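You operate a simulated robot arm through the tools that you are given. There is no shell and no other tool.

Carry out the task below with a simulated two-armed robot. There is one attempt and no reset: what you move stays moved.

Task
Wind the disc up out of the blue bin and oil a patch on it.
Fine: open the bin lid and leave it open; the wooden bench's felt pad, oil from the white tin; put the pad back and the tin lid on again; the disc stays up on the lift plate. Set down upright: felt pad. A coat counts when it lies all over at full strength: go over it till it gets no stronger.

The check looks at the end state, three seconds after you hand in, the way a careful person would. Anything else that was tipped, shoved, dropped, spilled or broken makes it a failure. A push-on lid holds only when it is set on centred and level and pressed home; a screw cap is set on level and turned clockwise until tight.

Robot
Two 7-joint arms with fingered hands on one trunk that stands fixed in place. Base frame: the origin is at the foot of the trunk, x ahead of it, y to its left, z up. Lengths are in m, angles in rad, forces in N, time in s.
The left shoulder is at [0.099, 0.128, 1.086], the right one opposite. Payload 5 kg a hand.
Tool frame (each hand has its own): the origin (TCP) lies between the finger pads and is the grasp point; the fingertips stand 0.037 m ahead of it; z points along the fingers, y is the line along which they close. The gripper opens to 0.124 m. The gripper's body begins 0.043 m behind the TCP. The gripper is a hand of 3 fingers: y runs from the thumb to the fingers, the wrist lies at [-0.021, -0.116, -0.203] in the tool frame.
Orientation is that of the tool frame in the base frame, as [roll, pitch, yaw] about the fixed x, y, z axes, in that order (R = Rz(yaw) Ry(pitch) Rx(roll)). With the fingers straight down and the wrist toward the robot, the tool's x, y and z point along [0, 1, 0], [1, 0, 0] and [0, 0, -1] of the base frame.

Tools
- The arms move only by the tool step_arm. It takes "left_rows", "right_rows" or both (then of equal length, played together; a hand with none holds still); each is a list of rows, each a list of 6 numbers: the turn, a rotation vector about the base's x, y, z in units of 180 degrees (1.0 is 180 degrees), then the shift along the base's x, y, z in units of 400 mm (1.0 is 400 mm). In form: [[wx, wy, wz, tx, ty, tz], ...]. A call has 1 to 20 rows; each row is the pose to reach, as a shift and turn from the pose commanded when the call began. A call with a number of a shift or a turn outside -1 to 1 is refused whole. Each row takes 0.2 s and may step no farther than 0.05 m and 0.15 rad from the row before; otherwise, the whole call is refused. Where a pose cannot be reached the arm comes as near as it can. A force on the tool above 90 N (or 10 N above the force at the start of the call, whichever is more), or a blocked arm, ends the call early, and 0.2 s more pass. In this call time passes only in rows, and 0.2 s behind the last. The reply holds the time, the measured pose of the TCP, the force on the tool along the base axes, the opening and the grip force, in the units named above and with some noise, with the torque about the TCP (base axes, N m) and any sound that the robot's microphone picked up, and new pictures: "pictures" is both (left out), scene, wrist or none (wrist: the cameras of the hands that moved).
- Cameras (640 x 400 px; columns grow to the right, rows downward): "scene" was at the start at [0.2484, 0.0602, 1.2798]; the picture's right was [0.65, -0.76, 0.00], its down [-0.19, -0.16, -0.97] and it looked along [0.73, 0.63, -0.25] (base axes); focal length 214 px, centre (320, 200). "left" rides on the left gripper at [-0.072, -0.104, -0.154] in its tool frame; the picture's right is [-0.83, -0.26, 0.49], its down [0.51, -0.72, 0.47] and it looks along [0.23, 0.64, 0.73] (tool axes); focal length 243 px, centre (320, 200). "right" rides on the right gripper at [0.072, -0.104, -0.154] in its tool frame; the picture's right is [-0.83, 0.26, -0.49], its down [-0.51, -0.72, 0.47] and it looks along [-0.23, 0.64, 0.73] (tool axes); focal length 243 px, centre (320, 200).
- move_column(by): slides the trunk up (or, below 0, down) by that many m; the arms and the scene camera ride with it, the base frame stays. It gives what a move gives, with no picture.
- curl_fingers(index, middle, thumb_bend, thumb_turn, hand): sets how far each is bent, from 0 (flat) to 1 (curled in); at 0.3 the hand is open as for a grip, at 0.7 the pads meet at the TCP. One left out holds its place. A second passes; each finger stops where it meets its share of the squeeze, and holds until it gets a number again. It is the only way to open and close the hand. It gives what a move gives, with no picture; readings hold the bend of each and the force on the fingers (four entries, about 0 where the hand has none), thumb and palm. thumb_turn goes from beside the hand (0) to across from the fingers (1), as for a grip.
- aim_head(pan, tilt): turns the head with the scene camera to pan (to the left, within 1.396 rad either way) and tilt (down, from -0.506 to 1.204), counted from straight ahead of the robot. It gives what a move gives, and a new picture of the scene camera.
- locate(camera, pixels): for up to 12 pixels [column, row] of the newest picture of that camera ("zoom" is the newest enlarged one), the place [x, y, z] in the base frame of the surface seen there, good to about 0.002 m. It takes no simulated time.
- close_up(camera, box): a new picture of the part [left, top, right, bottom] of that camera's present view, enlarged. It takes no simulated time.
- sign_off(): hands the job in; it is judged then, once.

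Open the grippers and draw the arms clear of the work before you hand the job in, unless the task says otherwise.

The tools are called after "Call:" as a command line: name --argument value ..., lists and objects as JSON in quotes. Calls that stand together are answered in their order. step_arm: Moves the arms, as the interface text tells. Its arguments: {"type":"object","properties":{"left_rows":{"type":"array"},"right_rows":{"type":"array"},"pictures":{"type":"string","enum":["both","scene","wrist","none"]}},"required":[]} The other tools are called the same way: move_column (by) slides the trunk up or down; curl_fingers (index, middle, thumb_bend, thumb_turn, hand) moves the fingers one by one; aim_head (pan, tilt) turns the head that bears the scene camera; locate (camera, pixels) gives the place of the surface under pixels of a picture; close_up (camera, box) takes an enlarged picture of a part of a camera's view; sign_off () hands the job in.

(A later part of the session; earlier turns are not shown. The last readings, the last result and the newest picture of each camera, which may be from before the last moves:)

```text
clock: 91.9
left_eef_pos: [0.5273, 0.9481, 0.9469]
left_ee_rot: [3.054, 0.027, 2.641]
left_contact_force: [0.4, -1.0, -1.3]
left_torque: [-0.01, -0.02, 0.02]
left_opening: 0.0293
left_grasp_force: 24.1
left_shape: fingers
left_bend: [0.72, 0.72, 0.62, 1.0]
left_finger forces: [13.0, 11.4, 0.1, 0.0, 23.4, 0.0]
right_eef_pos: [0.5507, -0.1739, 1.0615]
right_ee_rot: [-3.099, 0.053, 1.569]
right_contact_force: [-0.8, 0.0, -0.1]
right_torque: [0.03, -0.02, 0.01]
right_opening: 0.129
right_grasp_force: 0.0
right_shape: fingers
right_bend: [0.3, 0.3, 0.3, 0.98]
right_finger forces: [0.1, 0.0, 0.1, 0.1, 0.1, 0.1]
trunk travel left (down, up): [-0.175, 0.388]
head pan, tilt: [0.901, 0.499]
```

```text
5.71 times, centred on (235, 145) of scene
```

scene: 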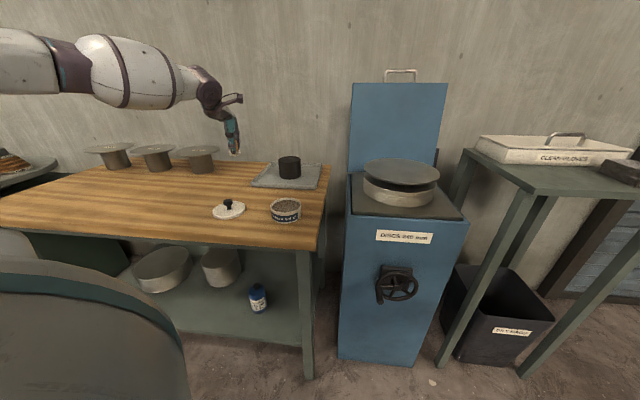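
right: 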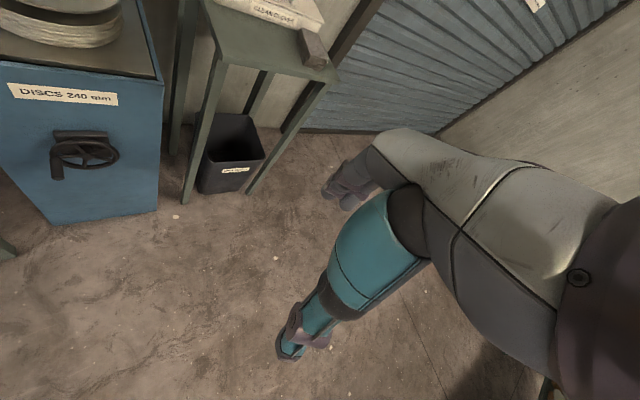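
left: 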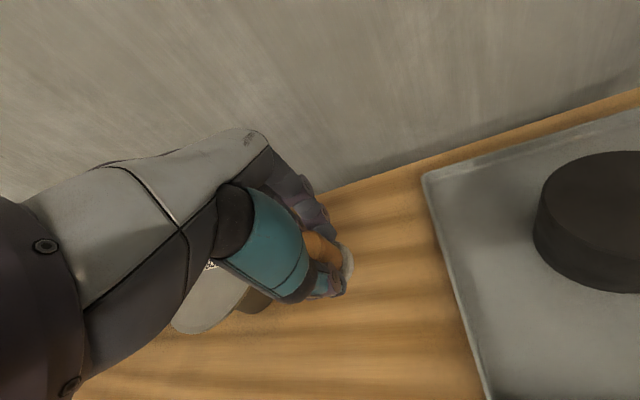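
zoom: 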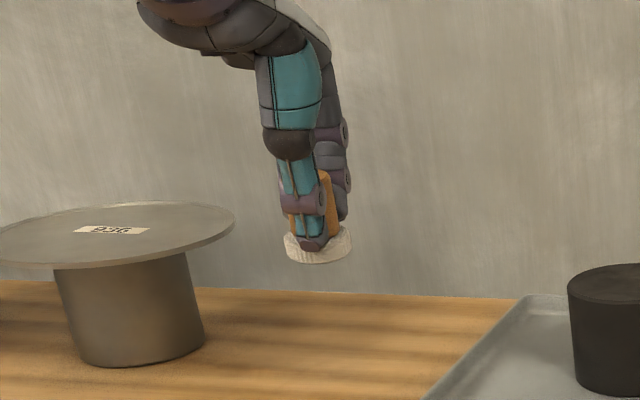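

The pad is held. I carry it at safe height along −y to above the open tin.

Call:
step_arm --left_rows '[[0, 0, 0, 0, -0.1, 0.03], [0, 0, 0, 0, -0.21, 0.04], [0, 0, 0, 0, -0.33, 0.05], [0, 0, 0, 0, -0.45, 0.05], [0, 0, 0, 0, -0.57, 0.05], [0, 0, 0, -0.005, -0.69, 0.05], [0, 0, 0, -0.01, -0.81, 0.05], [0, 0, 0, -0.012, -0.92, 0.05], [0, 0, 0, -0.012, -1.0, 0.05]]'

Call:
close_up --camera "left" --box '[220, 150, 440, 370]'

Call:
close_up --camera "scene" --box '[220, 110, 330, 240]'

```text
clock: 93.9
left_eef_pos: [0.5238, 0.551, 0.9624]
left_ee_rot: [3.053, 0.028, 2.643]
left_contact_force: [0.6, -0.6, -0.6]
left_torque: [0.05, 0.01, 0.0]
left_opening: 0.0291
left_grasp_force: 24.1
left_shape: fingers
left_bend: [0.72, 0.72, 0.62, 1.0]
left_finger forces: [13.2, 11.9, 0.0, 0.0, 23.4, 0.1]
right_eef_pos: [0.5506, -0.1725, 1.0612]
right_ee_rot: [-3.1, 0.054, 1.572]
right_contact_force: [-0.2, 0.4, 0.1]
right_torque: [0.03, 0.03, 0.01]
right_opening: 0.1291
right_grasp_force: 0.0
right_shape: fingers
right_bend: [0.3, 0.3, 0.3, 0.98]
right_finger forces: [0.1, 0.0, 0.0, 0.1, 0.1, 0.0]
trunk travel left (down, up): [-0.175, 0.388]
head pan, tilt: [0.901, 0.499]
```

scene: 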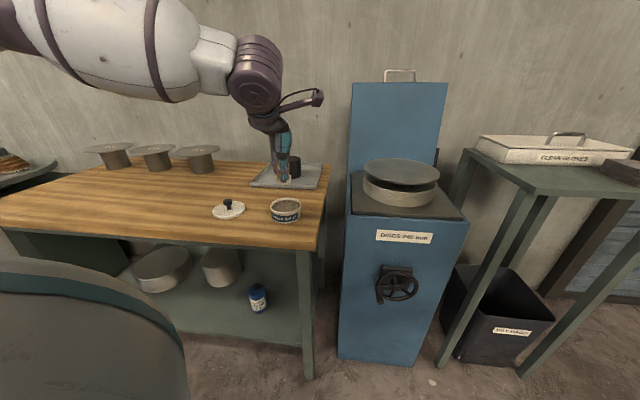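
left: 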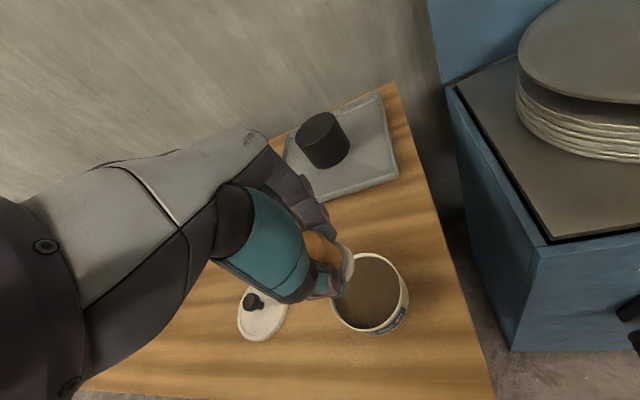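

```text
1.82 times, centred on (330, 260) of left
```

zoom: 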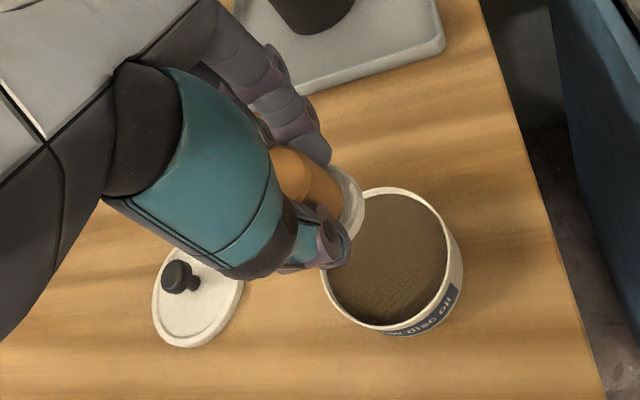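

```text
3.08 times, centred on (275, 175) of scene
```

zoom: 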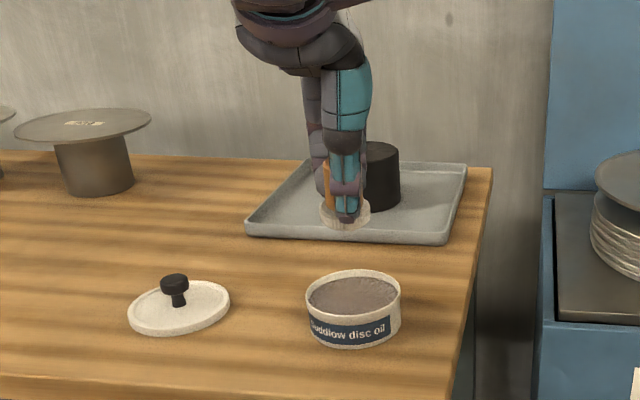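

I measure the tin rim and the pad's base rim to line them up and check tilt.

Call:
locate --camera "zoom" --pixels '[[307, 298], [399, 286], [365, 312], [345, 273], [350, 295], [345, 228], [322, 215], [367, 215], [332, 226], [360, 226]]'

Call:
close_up --camera "left" --box '[300, 200, 420, 340]'

Call:
locate --camera "zoom" --pixels '[[232, 140], [250, 165], [240, 200], [225, 215], [222, 130], [180, 300], [250, 355], [425, 250], [300, 155]]'

```text
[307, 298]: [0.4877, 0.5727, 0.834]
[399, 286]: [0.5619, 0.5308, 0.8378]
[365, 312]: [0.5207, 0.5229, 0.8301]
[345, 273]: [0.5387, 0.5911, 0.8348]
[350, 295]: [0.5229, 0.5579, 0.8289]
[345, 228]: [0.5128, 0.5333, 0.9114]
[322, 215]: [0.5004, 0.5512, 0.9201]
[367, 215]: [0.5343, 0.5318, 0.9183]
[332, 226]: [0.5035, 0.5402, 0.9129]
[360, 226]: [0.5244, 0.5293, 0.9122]
```

```text
2.86 times, centred on (360, 270) of left
```

zoom: 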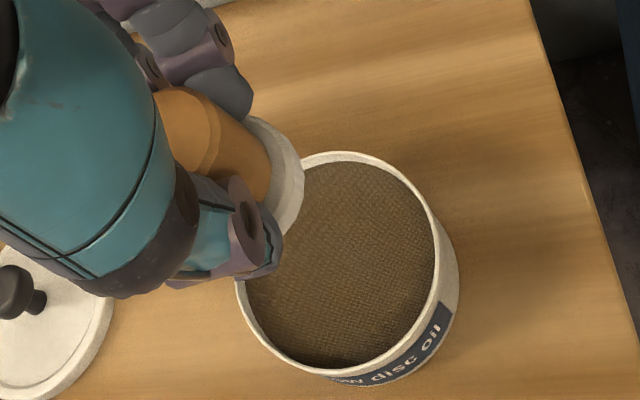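

```text
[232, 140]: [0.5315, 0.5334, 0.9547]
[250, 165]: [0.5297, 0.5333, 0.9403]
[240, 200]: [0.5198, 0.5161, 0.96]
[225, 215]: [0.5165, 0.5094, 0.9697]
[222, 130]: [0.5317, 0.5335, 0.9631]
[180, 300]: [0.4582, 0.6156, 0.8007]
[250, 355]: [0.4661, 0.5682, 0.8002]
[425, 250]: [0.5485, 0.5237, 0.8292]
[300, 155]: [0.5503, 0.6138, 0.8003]
```

I zoom closely on the held pad to judge whether it is tilted.

Call:
close_up --camera "scene" --box '[265, 150, 305, 190]'

Call:
locate --camera "zoom" --pixels '[[187, 225], [410, 215], [200, 270], [400, 265], [300, 295], [250, 290], [350, 290], [215, 160], [215, 110]]'

```text
10.00 times, centred on (285, 170) of scene
```

zoom: 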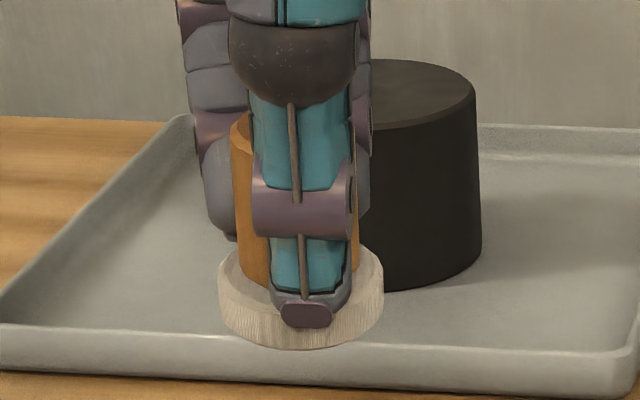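

```text
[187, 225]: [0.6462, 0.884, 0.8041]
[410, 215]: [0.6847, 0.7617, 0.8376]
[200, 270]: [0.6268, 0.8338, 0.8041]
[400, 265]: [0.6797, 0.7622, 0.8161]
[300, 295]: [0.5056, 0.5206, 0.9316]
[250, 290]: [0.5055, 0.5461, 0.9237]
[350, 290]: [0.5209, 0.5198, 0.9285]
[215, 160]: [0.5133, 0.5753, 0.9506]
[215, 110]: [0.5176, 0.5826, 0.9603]
```

I locate several points on the base's lower edge and top edge.

Call:
locate --camera "zoom" --pixels '[[224, 305], [250, 333], [300, 346], [345, 339], [378, 305], [222, 270], [232, 285], [365, 290], [380, 270], [245, 262], [365, 258]]'

```text
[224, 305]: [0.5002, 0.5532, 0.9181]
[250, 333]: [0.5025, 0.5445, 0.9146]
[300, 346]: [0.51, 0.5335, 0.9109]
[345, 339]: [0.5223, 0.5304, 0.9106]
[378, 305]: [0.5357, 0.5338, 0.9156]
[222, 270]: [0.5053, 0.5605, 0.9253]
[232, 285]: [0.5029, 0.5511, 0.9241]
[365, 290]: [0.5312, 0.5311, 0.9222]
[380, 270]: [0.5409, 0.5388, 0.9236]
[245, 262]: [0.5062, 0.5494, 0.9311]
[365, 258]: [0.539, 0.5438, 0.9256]
```

The base looks level (its ellipse matches a level disc) and is within a few mm of the tin's centre. I lower the pad into the oil.

Call:
step_arm --left_rows '[[0, 0, 0, 0.007, 0.005, -0.08], [0, 0, 0, 0.007, 0.005, -0.15], [0, 0, 0, 0.007, 0.005, -0.19], [0, 0, 0, 0.007, 0.005, -0.21]]'

Call:
close_up --camera "left" --box '[240, 180, 420, 360]'

Call:
close_up --camera "scene" --box '[255, 160, 315, 230]'

```text
clock: 94.9
left_eef_pos: [0.5262, 0.5522, 0.8833]
left_ee_rot: [3.049, 0.028, 2.644]
left_contact_force: [0.7, 4.8, 14.6]
left_torque: [-0.07, 0.14, 0.02]
left_opening: 0.0275
left_grasp_force: 26.6
left_shape: fingers
left_bend: [0.73, 0.73, 0.63, 1.0]
left_finger forces: [15.5, 15.4, 0.0, 0.0, 22.5, 0.0]
right_eef_pos: [0.5505, -0.173, 1.0621]
right_ee_rot: [-3.1, 0.054, 1.57]
right_contact_force: [-0.4, -0.1, 0.2]
right_torque: [0.01, 0.01, 0.0]
right_opening: 0.1291
right_grasp_force: 0.0
right_shape: fingers
right_bend: [0.3, 0.3, 0.3, 0.98]
right_finger forces: [0.1, 0.0, 0.0, 0.0, 0.1, 0.0]
trunk travel left (down, up): [-0.175, 0.388]
head pan, tilt: [0.901, 0.499]
```

scene: 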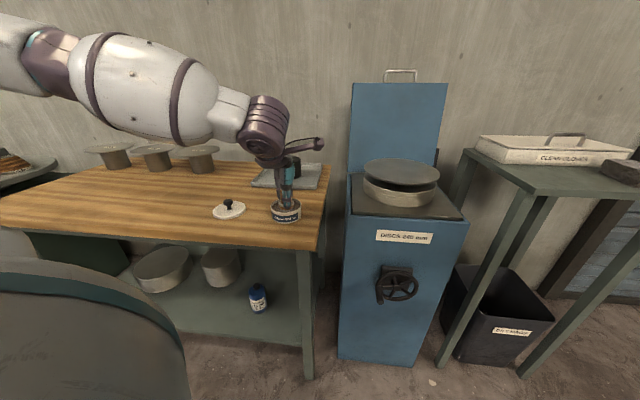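
left: 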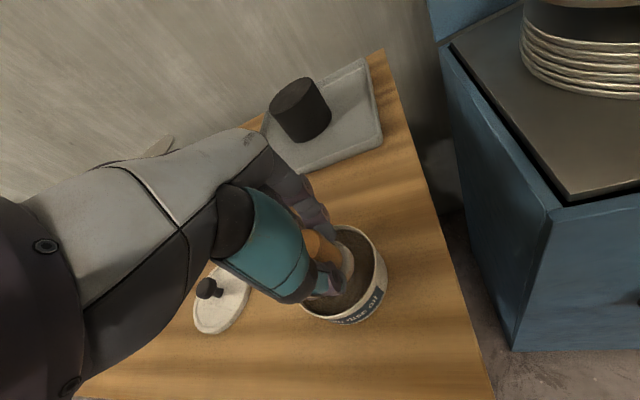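

```text
2.22 times, centred on (330, 270) of left
```

zoom: 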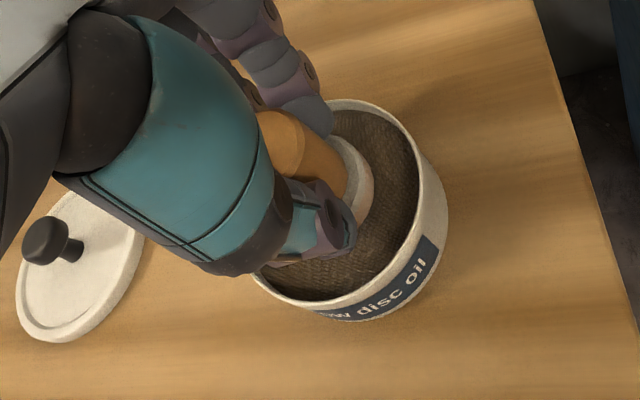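

```text
5.71 times, centred on (285, 195) of scene
```

zoom: 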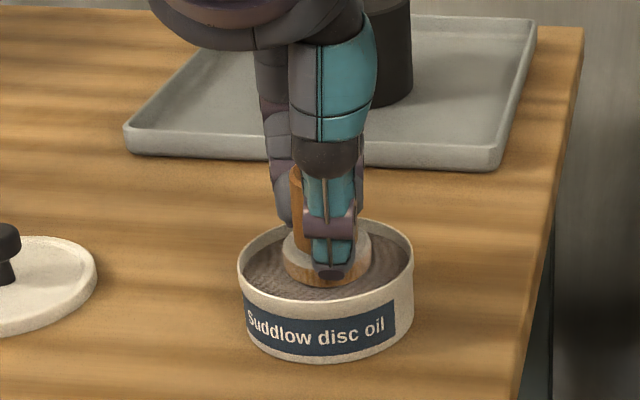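

The pad presses on the oil surface with 15 N and its lower rim is darkening. I dwell with tiny moves for soaking, then lift a few cm.

Call:
step_arm --left_rows '[[0, 0, 0, 0.008, 0, 0], [0, 0, 0, 0, 0.008, 0], [0, 0, 0, -0.008, 0, 0], [0, 0, 0, 0, -0.008, 0], [0, 0, 0, 0, 0, 0], [0, 0, 0, 0, 0, 0.04], [0, 0, 0, 0, 0, 0.12], [0, 0, 0, 0, 0, 0.2]]'

Call:
close_up --camera "left" --box '[240, 180, 420, 360]'

Call:
close_up --camera "scene" --box '[255, 150, 315, 220]'

```text
clock: 96.7
left_eef_pos: [0.5283, 0.5524, 0.9602]
left_ee_rot: [3.054, 0.027, 2.643]
left_contact_force: [0.0, -0.3, -1.2]
left_torque: [0.04, 0.0, 0.01]
left_opening: 0.028
left_grasp_force: 26.7
left_shape: fingers
left_bend: [0.73, 0.73, 0.63, 1.0]
left_finger forces: [14.3, 12.8, 0.0, 0.1, 26.3, 0.0]
right_eef_pos: [0.5511, -0.1725, 1.0606]
right_ee_rot: [-3.1, 0.054, 1.572]
right_contact_force: [0.5, 0.8, 0.5]
right_torque: [-0.03, 0.0, 0.02]
right_opening: 0.1288
right_grasp_force: 0.0
right_shape: fingers
right_bend: [0.3, 0.3, 0.3, 0.98]
right_finger forces: [0.0, 0.1, 0.0, 0.0, 0.1, 0.0]
trunk travel left (down, up): [-0.175, 0.388]
head pan, tilt: [0.901, 0.499]
```

scene: 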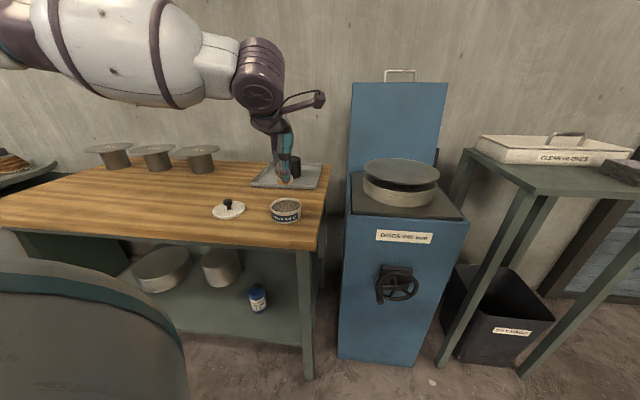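
left: 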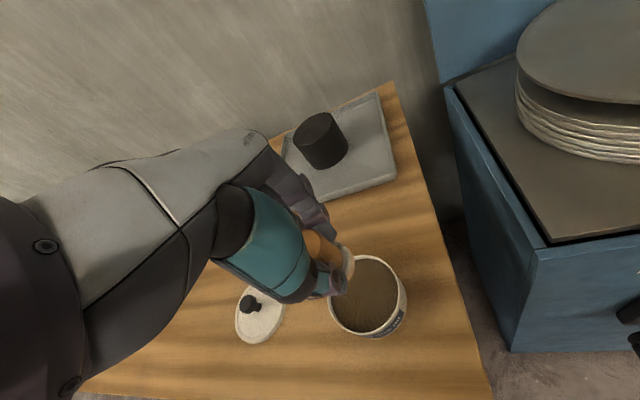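

```text
2.22 times, centred on (330, 270) of left
```

zoom: 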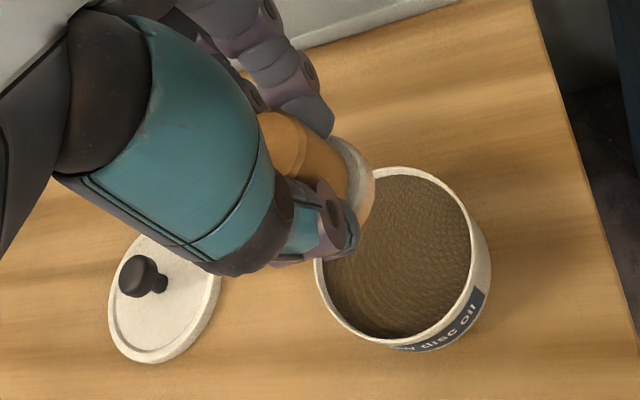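

```text
5.71 times, centred on (285, 185) of scene
```

zoom: 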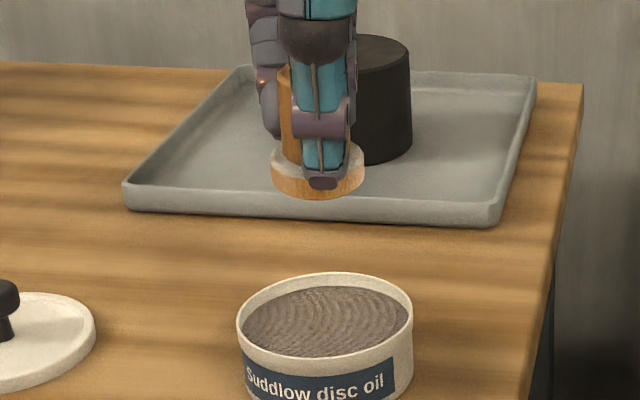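

The pad's base turned amber — it carries oil. I measure the disc's extent for choosing the patch.

Call:
close_up --camera "scene" --box '[350, 145, 455, 225]'

Call:
locate --camera "zoom" --pixels '[[90, 150], [540, 155], [310, 92], [310, 245], [320, 170], [200, 230], [450, 225], [200, 110], [440, 110], [310, 290], [90, 330], [600, 350]]'

```text
5.00 times, centred on (402, 185) of scene
```

zoom: 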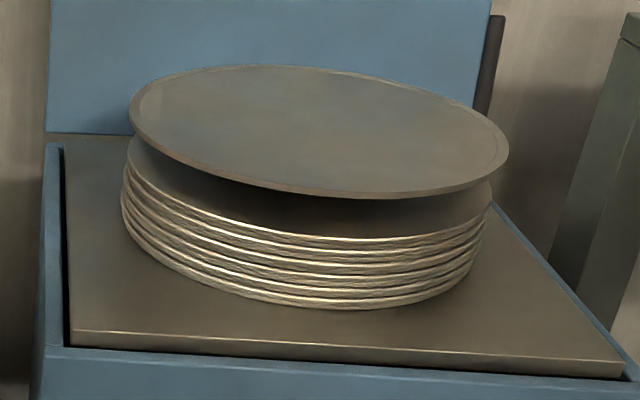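

```text
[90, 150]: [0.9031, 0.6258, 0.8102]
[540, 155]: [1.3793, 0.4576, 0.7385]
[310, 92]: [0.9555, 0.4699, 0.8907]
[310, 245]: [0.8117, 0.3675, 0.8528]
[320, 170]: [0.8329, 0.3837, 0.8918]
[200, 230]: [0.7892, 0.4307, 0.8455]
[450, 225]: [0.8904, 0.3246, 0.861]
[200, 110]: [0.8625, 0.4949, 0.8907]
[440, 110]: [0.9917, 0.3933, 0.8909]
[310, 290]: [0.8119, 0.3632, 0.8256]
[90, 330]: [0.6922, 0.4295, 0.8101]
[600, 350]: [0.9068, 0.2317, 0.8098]
```

I find the disc edge points to compute its centre and radius.

Call:
locate --camera "zoom" --pixels '[[140, 110], [150, 140], [500, 140], [490, 160], [370, 188], [280, 175], [270, 70], [380, 80], [220, 75], [450, 108]]'

```text
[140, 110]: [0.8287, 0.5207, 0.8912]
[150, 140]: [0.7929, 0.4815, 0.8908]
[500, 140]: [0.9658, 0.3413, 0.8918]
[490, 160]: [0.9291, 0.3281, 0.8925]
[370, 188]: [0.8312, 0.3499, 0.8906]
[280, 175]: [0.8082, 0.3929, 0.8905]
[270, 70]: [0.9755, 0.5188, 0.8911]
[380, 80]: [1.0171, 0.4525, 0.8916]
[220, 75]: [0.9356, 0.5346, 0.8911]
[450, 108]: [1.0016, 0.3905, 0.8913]
```

Disc centre is about (0.900, 0.434), radius 0.12, top z 0.891. I carry the pad high over to just above the middle of the disc, turning the hand to face it.

Call:
step_arm --left_rows '[[0, 0, -0.0, 0, 0, 0.1], [0, 0, -0.024, 0.1, -0.04, 0.12], [0, 0, -0.048, 0.2, -0.08, 0.12], [0, 0, -0.072, 0.3, -0.115, 0.12], [0, 0, -0.096, 0.4, -0.15, 0.12], [0, 0, -0.12, 0.5, -0.18, 0.12], [0, 0, -0.144, 0.6, -0.215, 0.12], [0, 0, -0.168, 0.7, -0.25, 0.12], [0, 0, -0.192, 0.8, -0.28, 0.12], [0, 0, -0.195, 0.89, -0.305, 0.12]]'

Call:
close_up --camera "left" --box '[240, 180, 480, 400]'

Call:
close_up --camera "scene" --box '[340, 90, 460, 220]'

```text
clock: 98.9
left_eef_pos: [0.8851, 0.4291, 1.0098]
left_ee_rot: [3.056, 0.024, 2.029]
left_contact_force: [0.2, -0.4, -0.4]
left_torque: [0.04, 0.0, 0.0]
left_opening: 0.028
left_grasp_force: 26.2
left_shape: fingers
left_bend: [0.73, 0.73, 0.63, 1.0]
left_finger forces: [14.1, 12.9, 0.1, 0.0, 26.1, 0.1]
right_eef_pos: [0.5523, -0.1735, 1.06]
right_ee_rot: [-3.096, 0.053, 1.57]
right_contact_force: [0.4, -0.6, 0.6]
right_torque: [0.02, 0.04, 0.01]
right_opening: 0.1288
right_grasp_force: 0.1
right_shape: fingers
right_bend: [0.3, 0.3, 0.3, 0.98]
right_finger forces: [0.0, 0.0, 0.0, 0.1, 0.1, 0.0]
trunk travel left (down, up): [-0.175, 0.388]
head pan, tilt: [0.901, 0.499]
```

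scene: 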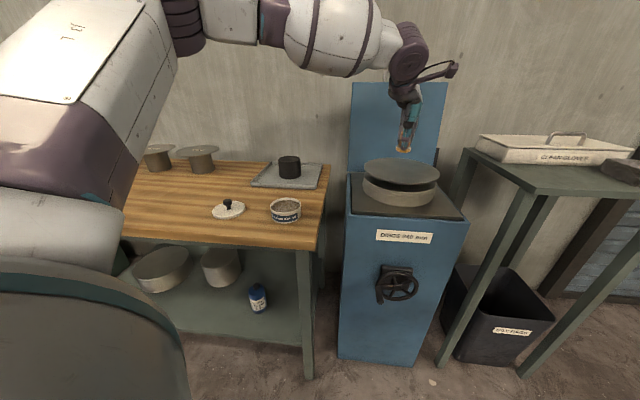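
left: 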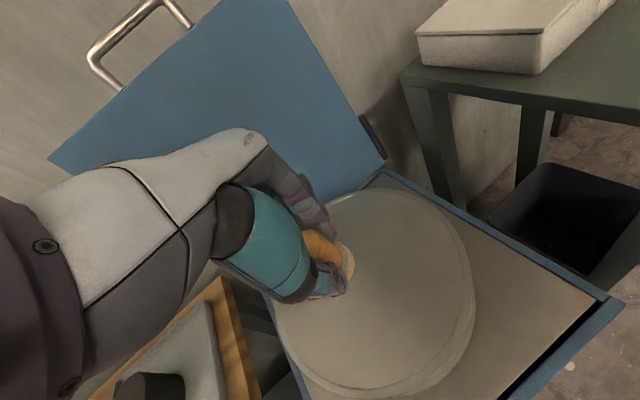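

```text
1.82 times, centred on (360, 290) of left
```

zoom: 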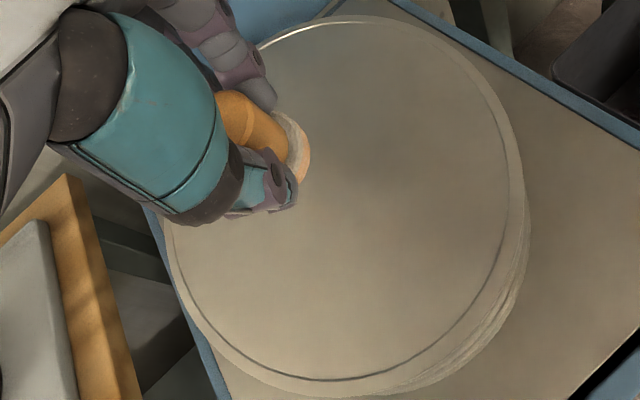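

```text
3.08 times, centred on (400, 155) of scene
```

zoom: 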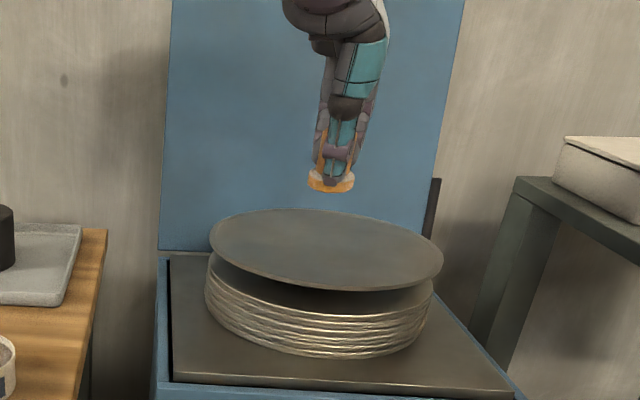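

The pad hovers about 6 cm above the disc's middle. I lower it gently to contact.

Call:
step_arm --left_rows '[[0, 0, 0, 0, 0, -0.08], [0, 0, 0, 0, 0, -0.13], [0, 0, 0, 0, 0, -0.145], [0, 0, 0, 0, 0, -0.1525]]'

Call:
close_up --camera "left" --box '[240, 180, 480, 400]'

Call:
close_up --camera "scene" --box '[340, 90, 460, 220]'

```text
clock: 99.9
left_eef_pos: [0.8832, 0.4288, 0.9482]
left_ee_rot: [3.054, 0.026, 2.031]
left_contact_force: [0.2, -0.6, -1.4]
left_torque: [-0.02, 0.0, 0.01]
left_opening: 0.0279
left_grasp_force: 26.5
left_shape: fingers
left_bend: [0.73, 0.73, 0.63, 1.0]
left_finger forces: [14.0, 12.9, 0.0, 0.0, 26.1, 0.0]
right_eef_pos: [0.5516, -0.1724, 1.0597]
right_ee_rot: [-3.101, 0.054, 1.57]
right_contact_force: [0.8, -0.4, 0.4]
right_torque: [0.02, -0.03, 0.01]
right_opening: 0.1288
right_grasp_force: 0.0
right_shape: fingers
right_bend: [0.3, 0.3, 0.3, 0.98]
right_finger forces: [0.0, 0.0, 0.0, 0.1, 0.0, 0.1]
trunk travel left (down, up): [-0.175, 0.388]
head pan, tilt: [0.901, 0.499]
```

scene: 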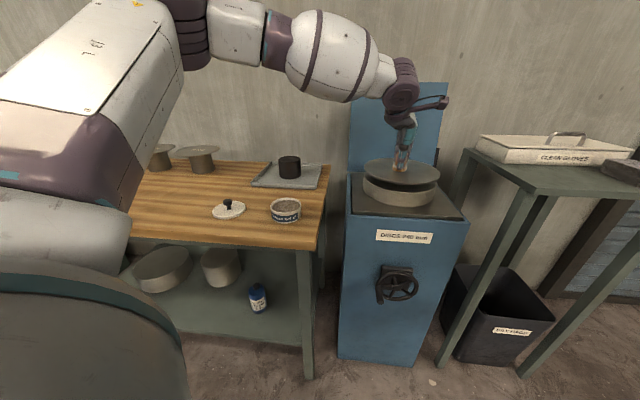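
left: 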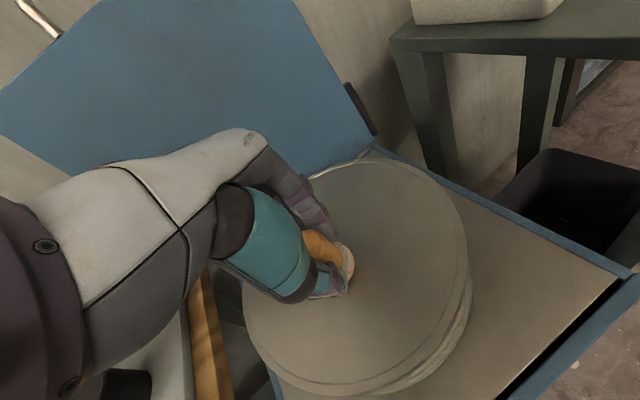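

```text
1.82 times, centred on (360, 290) of left
```

zoom: 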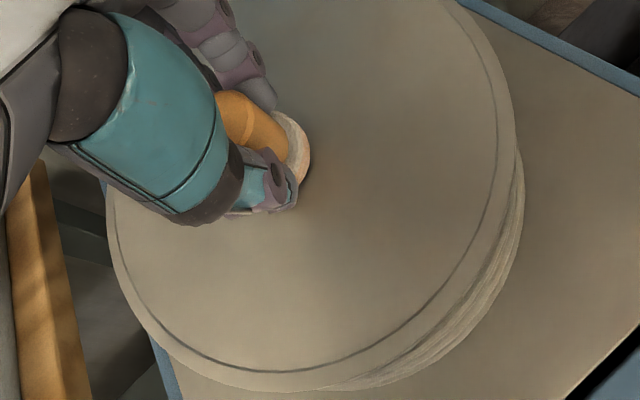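

```text
3.08 times, centred on (400, 155) of scene
```

zoom: 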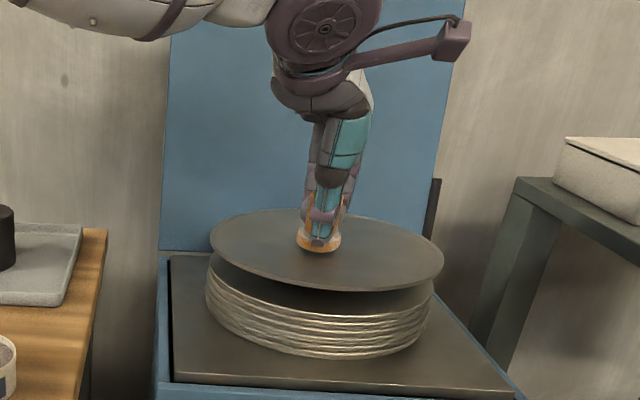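

Contact is about to happen. I press 2–4 mm further, watching the force.

Call:
step_arm --left_rows '[[0, 0, 0, 0, 0, -0.005], [0, 0, 0, 0, 0, -0.01]]' --pictures "wrist"

Call:
close_up --camera "scene" --box '[375, 130, 435, 190]'

```text
clock: 100.5
left_eef_pos: [0.883, 0.4294, 0.9449]
left_ee_rot: [3.055, 0.025, 2.03]
left_contact_force: [-0.7, 0.4, -0.4]
left_torque: [-0.06, 0.01, -0.01]
left_opening: 0.0279
left_grasp_force: 26.6
left_shape: fingers
left_bend: [0.73, 0.73, 0.63, 1.0]
left_finger forces: [14.0, 13.0, 0.0, 0.0, 26.0, 0.1]
right_eef_pos: [0.551, -0.1717, 1.0614]
right_ee_rot: [-3.099, 0.053, 1.569]
right_contact_force: [0.1, 0.3, -0.4]
right_torque: [-0.01, 0.02, 0.01]
right_opening: 0.129
right_grasp_force: 0.1
right_shape: fingers
right_bend: [0.3, 0.3, 0.3, 0.98]
right_finger forces: [0.1, 0.0, 0.0, 0.0, 0.1, 0.0]
trunk travel left (down, up): [-0.175, 0.388]
head pan, tilt: [0.901, 0.499]
```

left: 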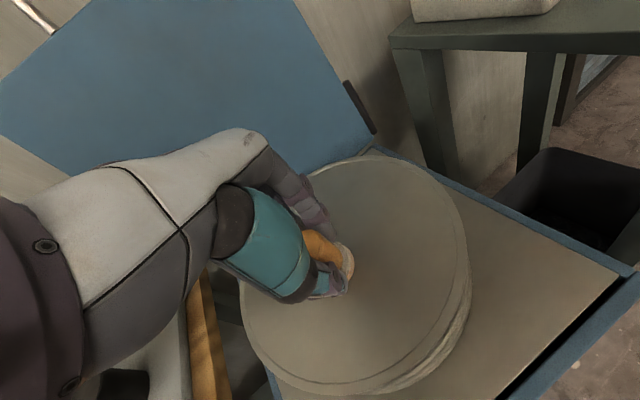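

```text
6.67 times, centred on (405, 160) of scene
```

zoom: 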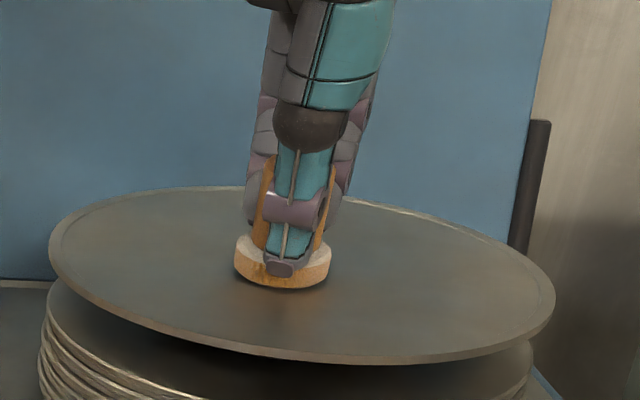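

Still no contact force; I continue down in small steps.

Call:
step_arm --left_rows '[[0, 0, 0, 0, 0, -0.005], [0, 0, 0, 0, 0, -0.01]]' --pictures "none"

Call:
step_arm --left_rows '[[0, 0, 0, 0, 0, -0.005], [0, 0, 0, 0, 0, -0.01]]' --pictures "none"

Call:
close_up --camera "scene" --box '[375, 130, 435, 190]'

```text
clock: 101.1
left_eef_pos: [0.8833, 0.4292, 0.9399]
left_ee_rot: [3.054, 0.027, 2.031]
left_contact_force: [0.4, 0.0, 1.4]
left_torque: [-0.02, 0.07, 0.0]
left_opening: 0.028
left_grasp_force: 27.1
left_shape: fingers
left_bend: [0.73, 0.73, 0.63, 1.0]
left_finger forces: [14.2, 12.9, 0.0, 0.0, 26.1, 0.1]
right_eef_pos: [0.5511, -0.1721, 1.0615]
right_ee_rot: [-3.1, 0.054, 1.57]
right_contact_force: [-0.4, -0.3, 0.5]
right_torque: [0.0, -0.03, -0.01]
right_opening: 0.1289
right_grasp_force: 0.0
right_shape: fingers
right_bend: [0.3, 0.3, 0.3, 0.98]
right_finger forces: [0.1, 0.0, 0.0, 0.0, 0.0, 0.0]
trunk travel left (down, up): [-0.175, 0.388]
head pan, tilt: [0.901, 0.499]
```

```text
clock: 101.7
left_eef_pos: [0.8821, 0.4295, 0.9355]
left_ee_rot: [3.053, 0.026, 2.03]
left_contact_force: [-0.5, -0.2, 0.1]
left_torque: [0.0, 0.06, 0.0]
left_opening: 0.028
left_grasp_force: 26.8
left_shape: fingers
left_bend: [0.73, 0.73, 0.63, 1.0]
left_finger forces: [13.8, 13.0, 0.1, 0.0, 26.4, 0.0]
right_eef_pos: [0.5509, -0.1723, 1.0612]
right_ee_rot: [-3.099, 0.053, 1.568]
right_contact_force: [0.3, 0.6, -0.8]
right_torque: [0.02, 0.02, -0.03]
right_opening: 0.1288
right_grasp_force: 0.0
right_shape: fingers
right_bend: [0.3, 0.3, 0.3, 0.98]
right_finger forces: [0.0, 0.0, 0.0, 0.0, 0.0, 0.0]
trunk travel left (down, up): [-0.175, 0.388]
head pan, tilt: [0.901, 0.499]
```

```text
6.67 times, centred on (405, 160) of scene
```

zoom: 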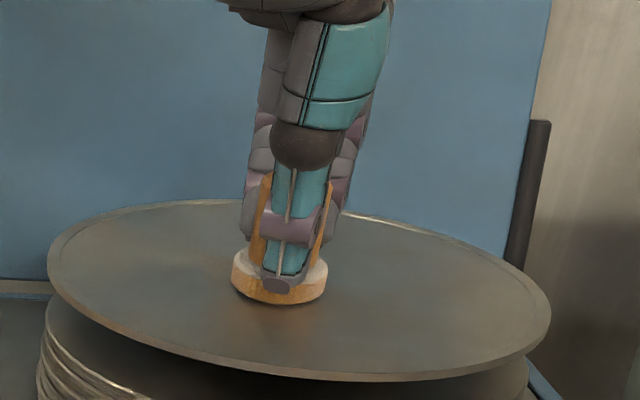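

The disc appears to have moved down with the pad under almost no force. I measure disc and plate heights now.

Call:
close_up --camera "scene" --box '[340, 90, 460, 220]'

Call:
locate --camera "zoom" --pixels '[[260, 240], [400, 250], [300, 275], [350, 225], [190, 350], [450, 370], [180, 280], [320, 320]]'

```text
3.08 times, centred on (400, 155) of scene
```

zoom: 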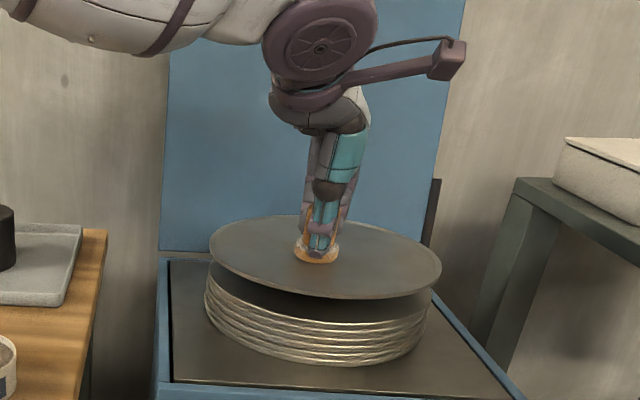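

```text
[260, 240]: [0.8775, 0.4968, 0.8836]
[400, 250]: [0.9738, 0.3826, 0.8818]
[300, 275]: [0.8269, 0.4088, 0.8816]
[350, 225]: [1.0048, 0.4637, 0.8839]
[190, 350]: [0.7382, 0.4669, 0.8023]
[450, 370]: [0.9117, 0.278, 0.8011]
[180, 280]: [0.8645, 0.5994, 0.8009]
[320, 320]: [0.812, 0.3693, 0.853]
```

The lift plate yields downward under light pressure (plate now 0.802). I keep the pad at this height, rub small circles with no added pressure, and see whether a coat forms.

Call:
step_arm --left_rows '[[0, 0, 0, 0.02, 0, 0], [0, 0, 0, 0.02, 0.02, 0], [0, 0, 0, 0, 0.02, 0], [0, 0, 0, -0.02, 0.02, 0], [0, 0, 0, -0.02, 0, 0], [0, 0, 0, -0.02, -0.02, 0], [0, 0, 0, 0, -0.02, 0], [0, 0, 0, 0.02, -0.02, 0], [0, 0, 0, 0.02, 0, 0], [0, 0, 0, 0.02, 0.02, 0], [0, 0, 0, 0, 0.02, 0], [0, 0, 0, 0, 0, 0]]'

Call:
close_up --camera "left" --box '[260, 200, 440, 380]'

Call:
close_up --camera "scene" --box '[375, 130, 435, 190]'

Call:
locate --camera "scene" --pixels '[[376, 168], [425, 172], [396, 180], [362, 205]]'

```text
clock: 104.3
left_eef_pos: [0.8835, 0.4306, 0.9369]
left_ee_rot: [3.054, 0.027, 2.031]
left_contact_force: [0.1, 0.6, -0.8]
left_torque: [0.03, 0.01, 0.01]
left_opening: 0.028
left_grasp_force: 26.3
left_shape: fingers
left_bend: [0.73, 0.73, 0.63, 1.0]
left_finger forces: [14.2, 12.7, 0.1, 0.0, 26.0, 0.1]
right_eef_pos: [0.5512, -0.1733, 1.0595]
right_ee_rot: [-3.099, 0.054, 1.57]
right_contact_force: [-0.4, 0.9, -0.2]
right_torque: [0.02, 0.01, -0.02]
right_opening: 0.1289
right_grasp_force: 0.2
right_shape: fingers
right_bend: [0.3, 0.3, 0.3, 0.98]
right_finger forces: [0.0, 0.1, 0.0, 0.0, 0.0, 0.0]
trunk travel left (down, up): [-0.175, 0.388]
head pan, tilt: [0.901, 0.499]
```

scene: 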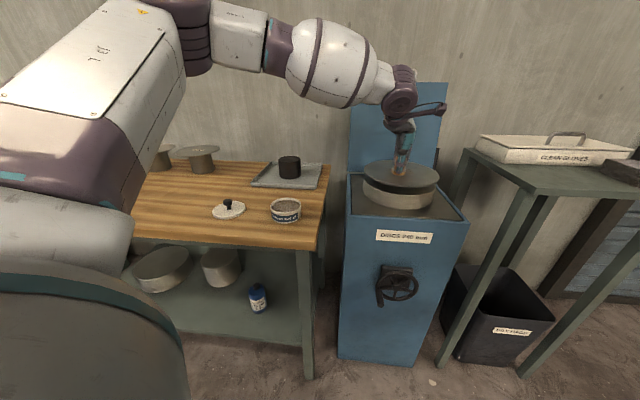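
left: 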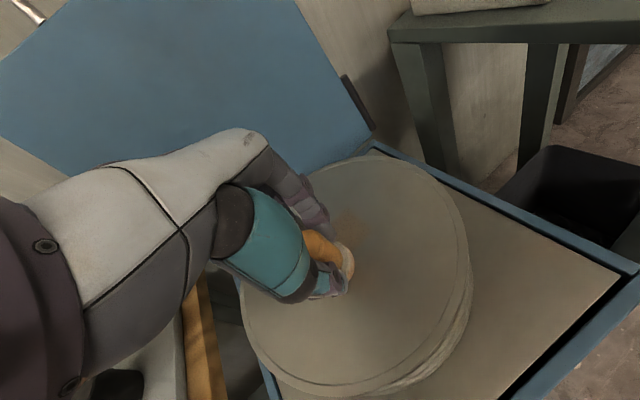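

```text
2.22 times, centred on (350, 290) of left
```

zoom: 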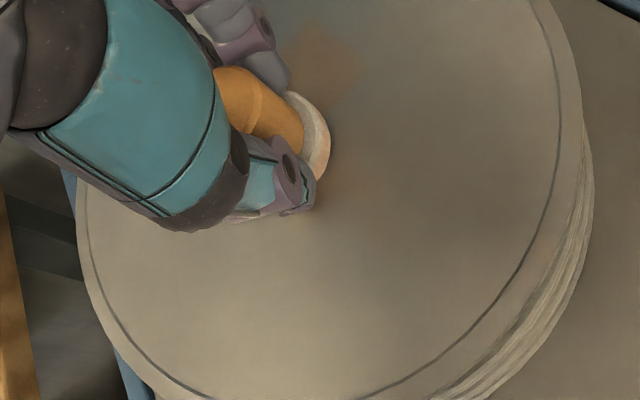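

```text
6.67 times, centred on (405, 160) of scene
```

zoom: 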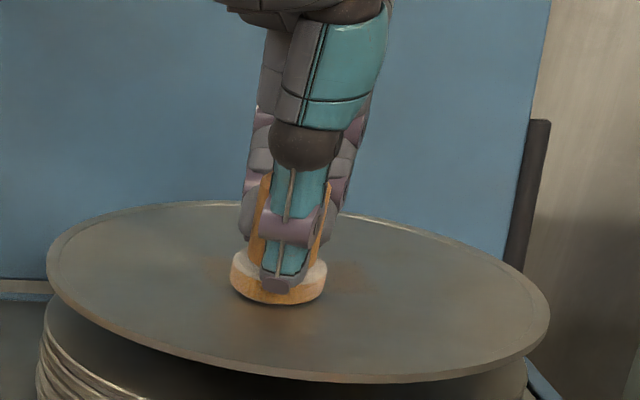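

```text
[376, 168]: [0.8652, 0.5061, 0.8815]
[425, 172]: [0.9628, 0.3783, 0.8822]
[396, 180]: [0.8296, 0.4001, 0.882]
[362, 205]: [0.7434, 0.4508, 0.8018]
```

A faint brownish coat appears. I lift to see its shape and the contact pattern.

Call:
step_arm --left_rows '[[0, 0, 0, 0, 0, 0.1], [0, 0, 0, -0.08, 0, 0.2], [0, 0, 0, -0.18, 0, 0.25]]'

Call:
close_up --camera "left" --box '[260, 160, 520, 400]'

Call:
close_up --camera "scene" --box '[355, 140, 445, 210]'

Call:
locate --camera "zoom" --pixels '[[150, 130], [320, 130], [500, 130], [60, 280]]'

```text
refused: row 2 steps farther than a row can; nothing moved
```

```text
1.67 times, centred on (390, 280) of left
```

zoom: 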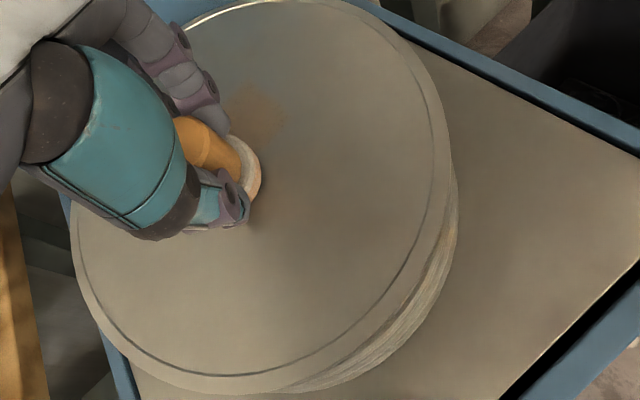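

```text
5.71 times, centred on (400, 175) of scene
```

zoom: 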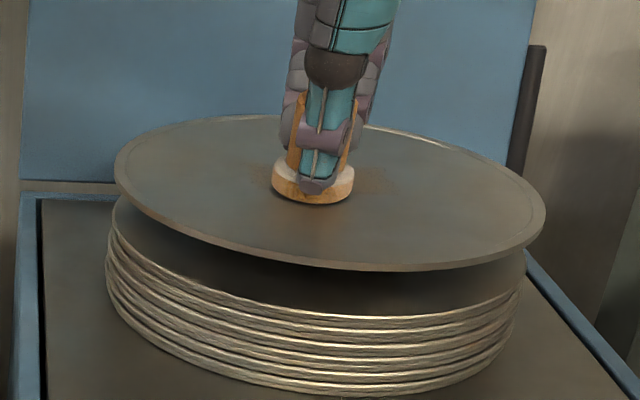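

```text
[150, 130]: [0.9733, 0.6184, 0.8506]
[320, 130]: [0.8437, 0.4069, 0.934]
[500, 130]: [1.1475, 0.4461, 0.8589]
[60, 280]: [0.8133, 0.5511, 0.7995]
```

I redo the lift with shorter steps.

Call:
step_arm --left_rows '[[0, 0, 0, 0, 0, 0.1], [0, 0, 0, -0.05, 0, 0.18], [0, 0, 0, -0.12, 0.03, 0.25], [0, 0, 0, -0.2, 0.06, 0.3]]'

Call:
close_up --camera "left" --box '[260, 160, 520, 400]'

Call:
close_up --camera "scene" --box '[355, 140, 445, 210]'

Call:
locate --camera "zoom" --pixels '[[200, 160], [320, 180], [500, 200], [60, 280], [270, 200], [380, 180], [320, 140], [320, 215]]'

```text
clock: 105.3
left_eef_pos: [0.8022, 0.4544, 1.0587]
left_ee_rot: [3.054, 0.027, 2.029]
left_contact_force: [-0.5, -0.1, 0.4]
left_torque: [-0.01, -0.03, -0.04]
left_opening: 0.0281
left_grasp_force: 26.3
left_shape: fingers
left_bend: [0.73, 0.73, 0.63, 1.0]
left_finger forces: [14.2, 12.8, 0.0, 0.0, 25.9, 0.1]
right_eef_pos: [0.5498, -0.1721, 1.0607]
right_ee_rot: [-3.103, 0.055, 1.568]
right_contact_force: [-0.3, 0.5, 0.5]
right_torque: [-0.04, -0.03, 0.01]
right_opening: 0.129
right_grasp_force: 0.2
right_shape: fingers
right_bend: [0.3, 0.3, 0.3, 0.98]
right_finger forces: [0.1, 0.0, 0.0, 0.1, 0.0, 0.0]
trunk travel left (down, up): [-0.175, 0.388]
head pan, tilt: [0.901, 0.499]
```

scene: 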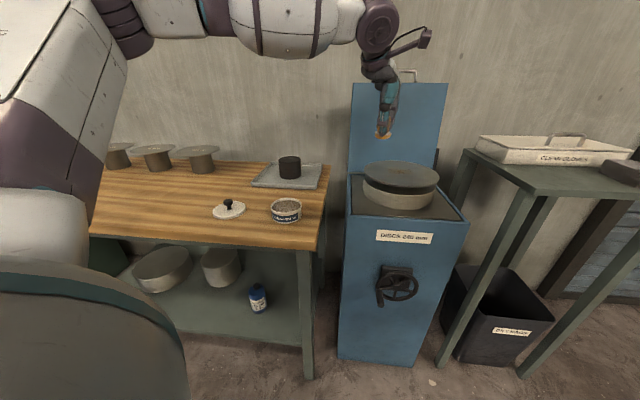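
left: 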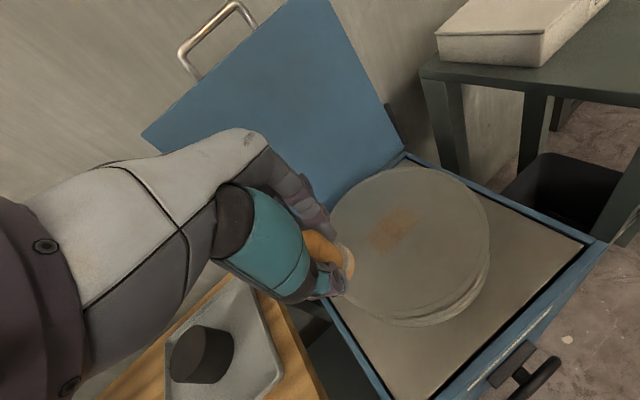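

```text
1.67 times, centred on (390, 280) of left
```

zoom: 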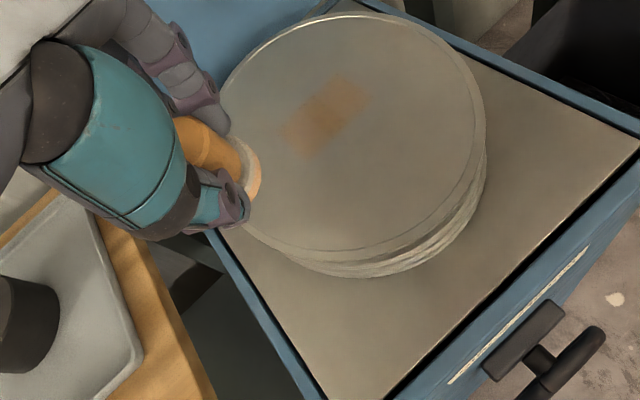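

```text
5.71 times, centred on (400, 175) of scene
```

zoom: 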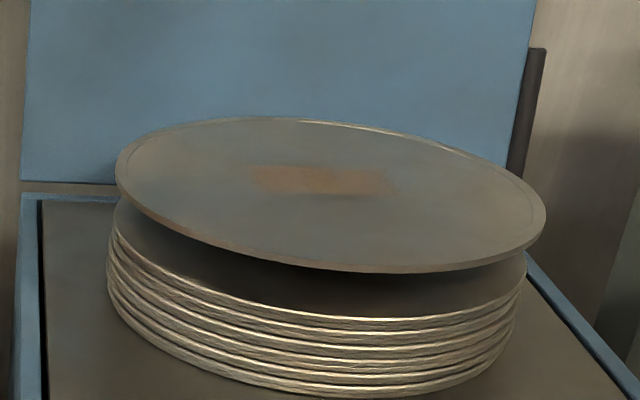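

```text
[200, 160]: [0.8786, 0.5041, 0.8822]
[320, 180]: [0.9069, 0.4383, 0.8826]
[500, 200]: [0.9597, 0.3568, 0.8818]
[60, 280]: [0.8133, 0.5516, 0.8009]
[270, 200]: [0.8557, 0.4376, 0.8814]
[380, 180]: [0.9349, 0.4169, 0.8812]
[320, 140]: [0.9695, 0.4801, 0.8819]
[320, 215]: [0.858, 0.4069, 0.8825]
```

The coat shows as a strip near the disc centre. I measure its corners to understand the contact area.

Call:
close_up --camera "scene" --box '[380, 150, 425, 185]'

Call:
close_up --camera "left" --box '[340, 180, 460, 280]'

Call:
locate --camera "left" --pixels '[[392, 231], [375, 240], [410, 212], [420, 225], [385, 255], [372, 222], [400, 245], [330, 240], [425, 170], [490, 230]]'

```text
11.43 times, centred on (402, 168) of scene
```

zoom: 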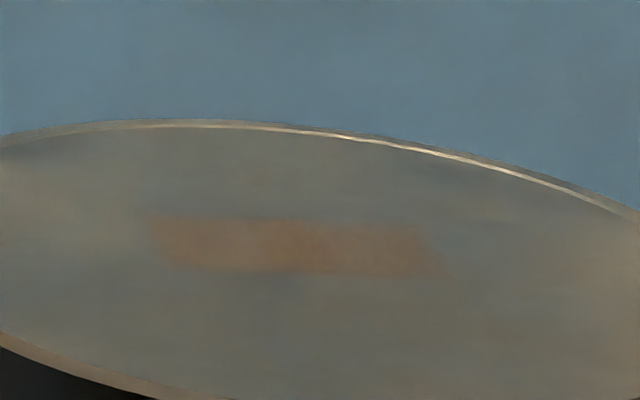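

```text
4.00 times, centred on (400, 230) of left
```

zoom: 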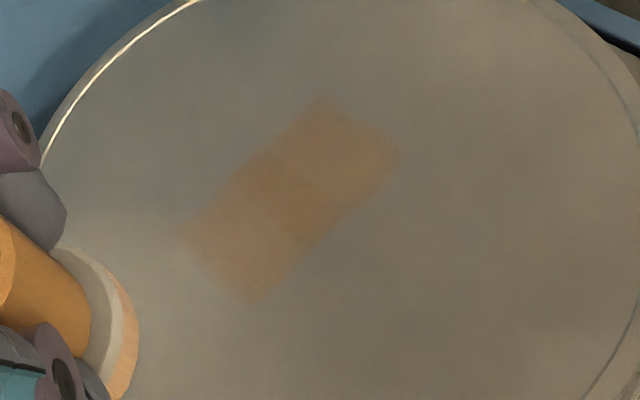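

```text
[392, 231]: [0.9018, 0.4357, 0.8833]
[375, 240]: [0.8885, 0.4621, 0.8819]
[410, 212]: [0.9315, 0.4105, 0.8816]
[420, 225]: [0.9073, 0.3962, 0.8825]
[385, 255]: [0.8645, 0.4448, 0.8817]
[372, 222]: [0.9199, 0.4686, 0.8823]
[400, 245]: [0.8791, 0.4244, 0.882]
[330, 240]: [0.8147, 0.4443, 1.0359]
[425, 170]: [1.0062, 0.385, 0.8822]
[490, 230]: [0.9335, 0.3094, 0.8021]
```

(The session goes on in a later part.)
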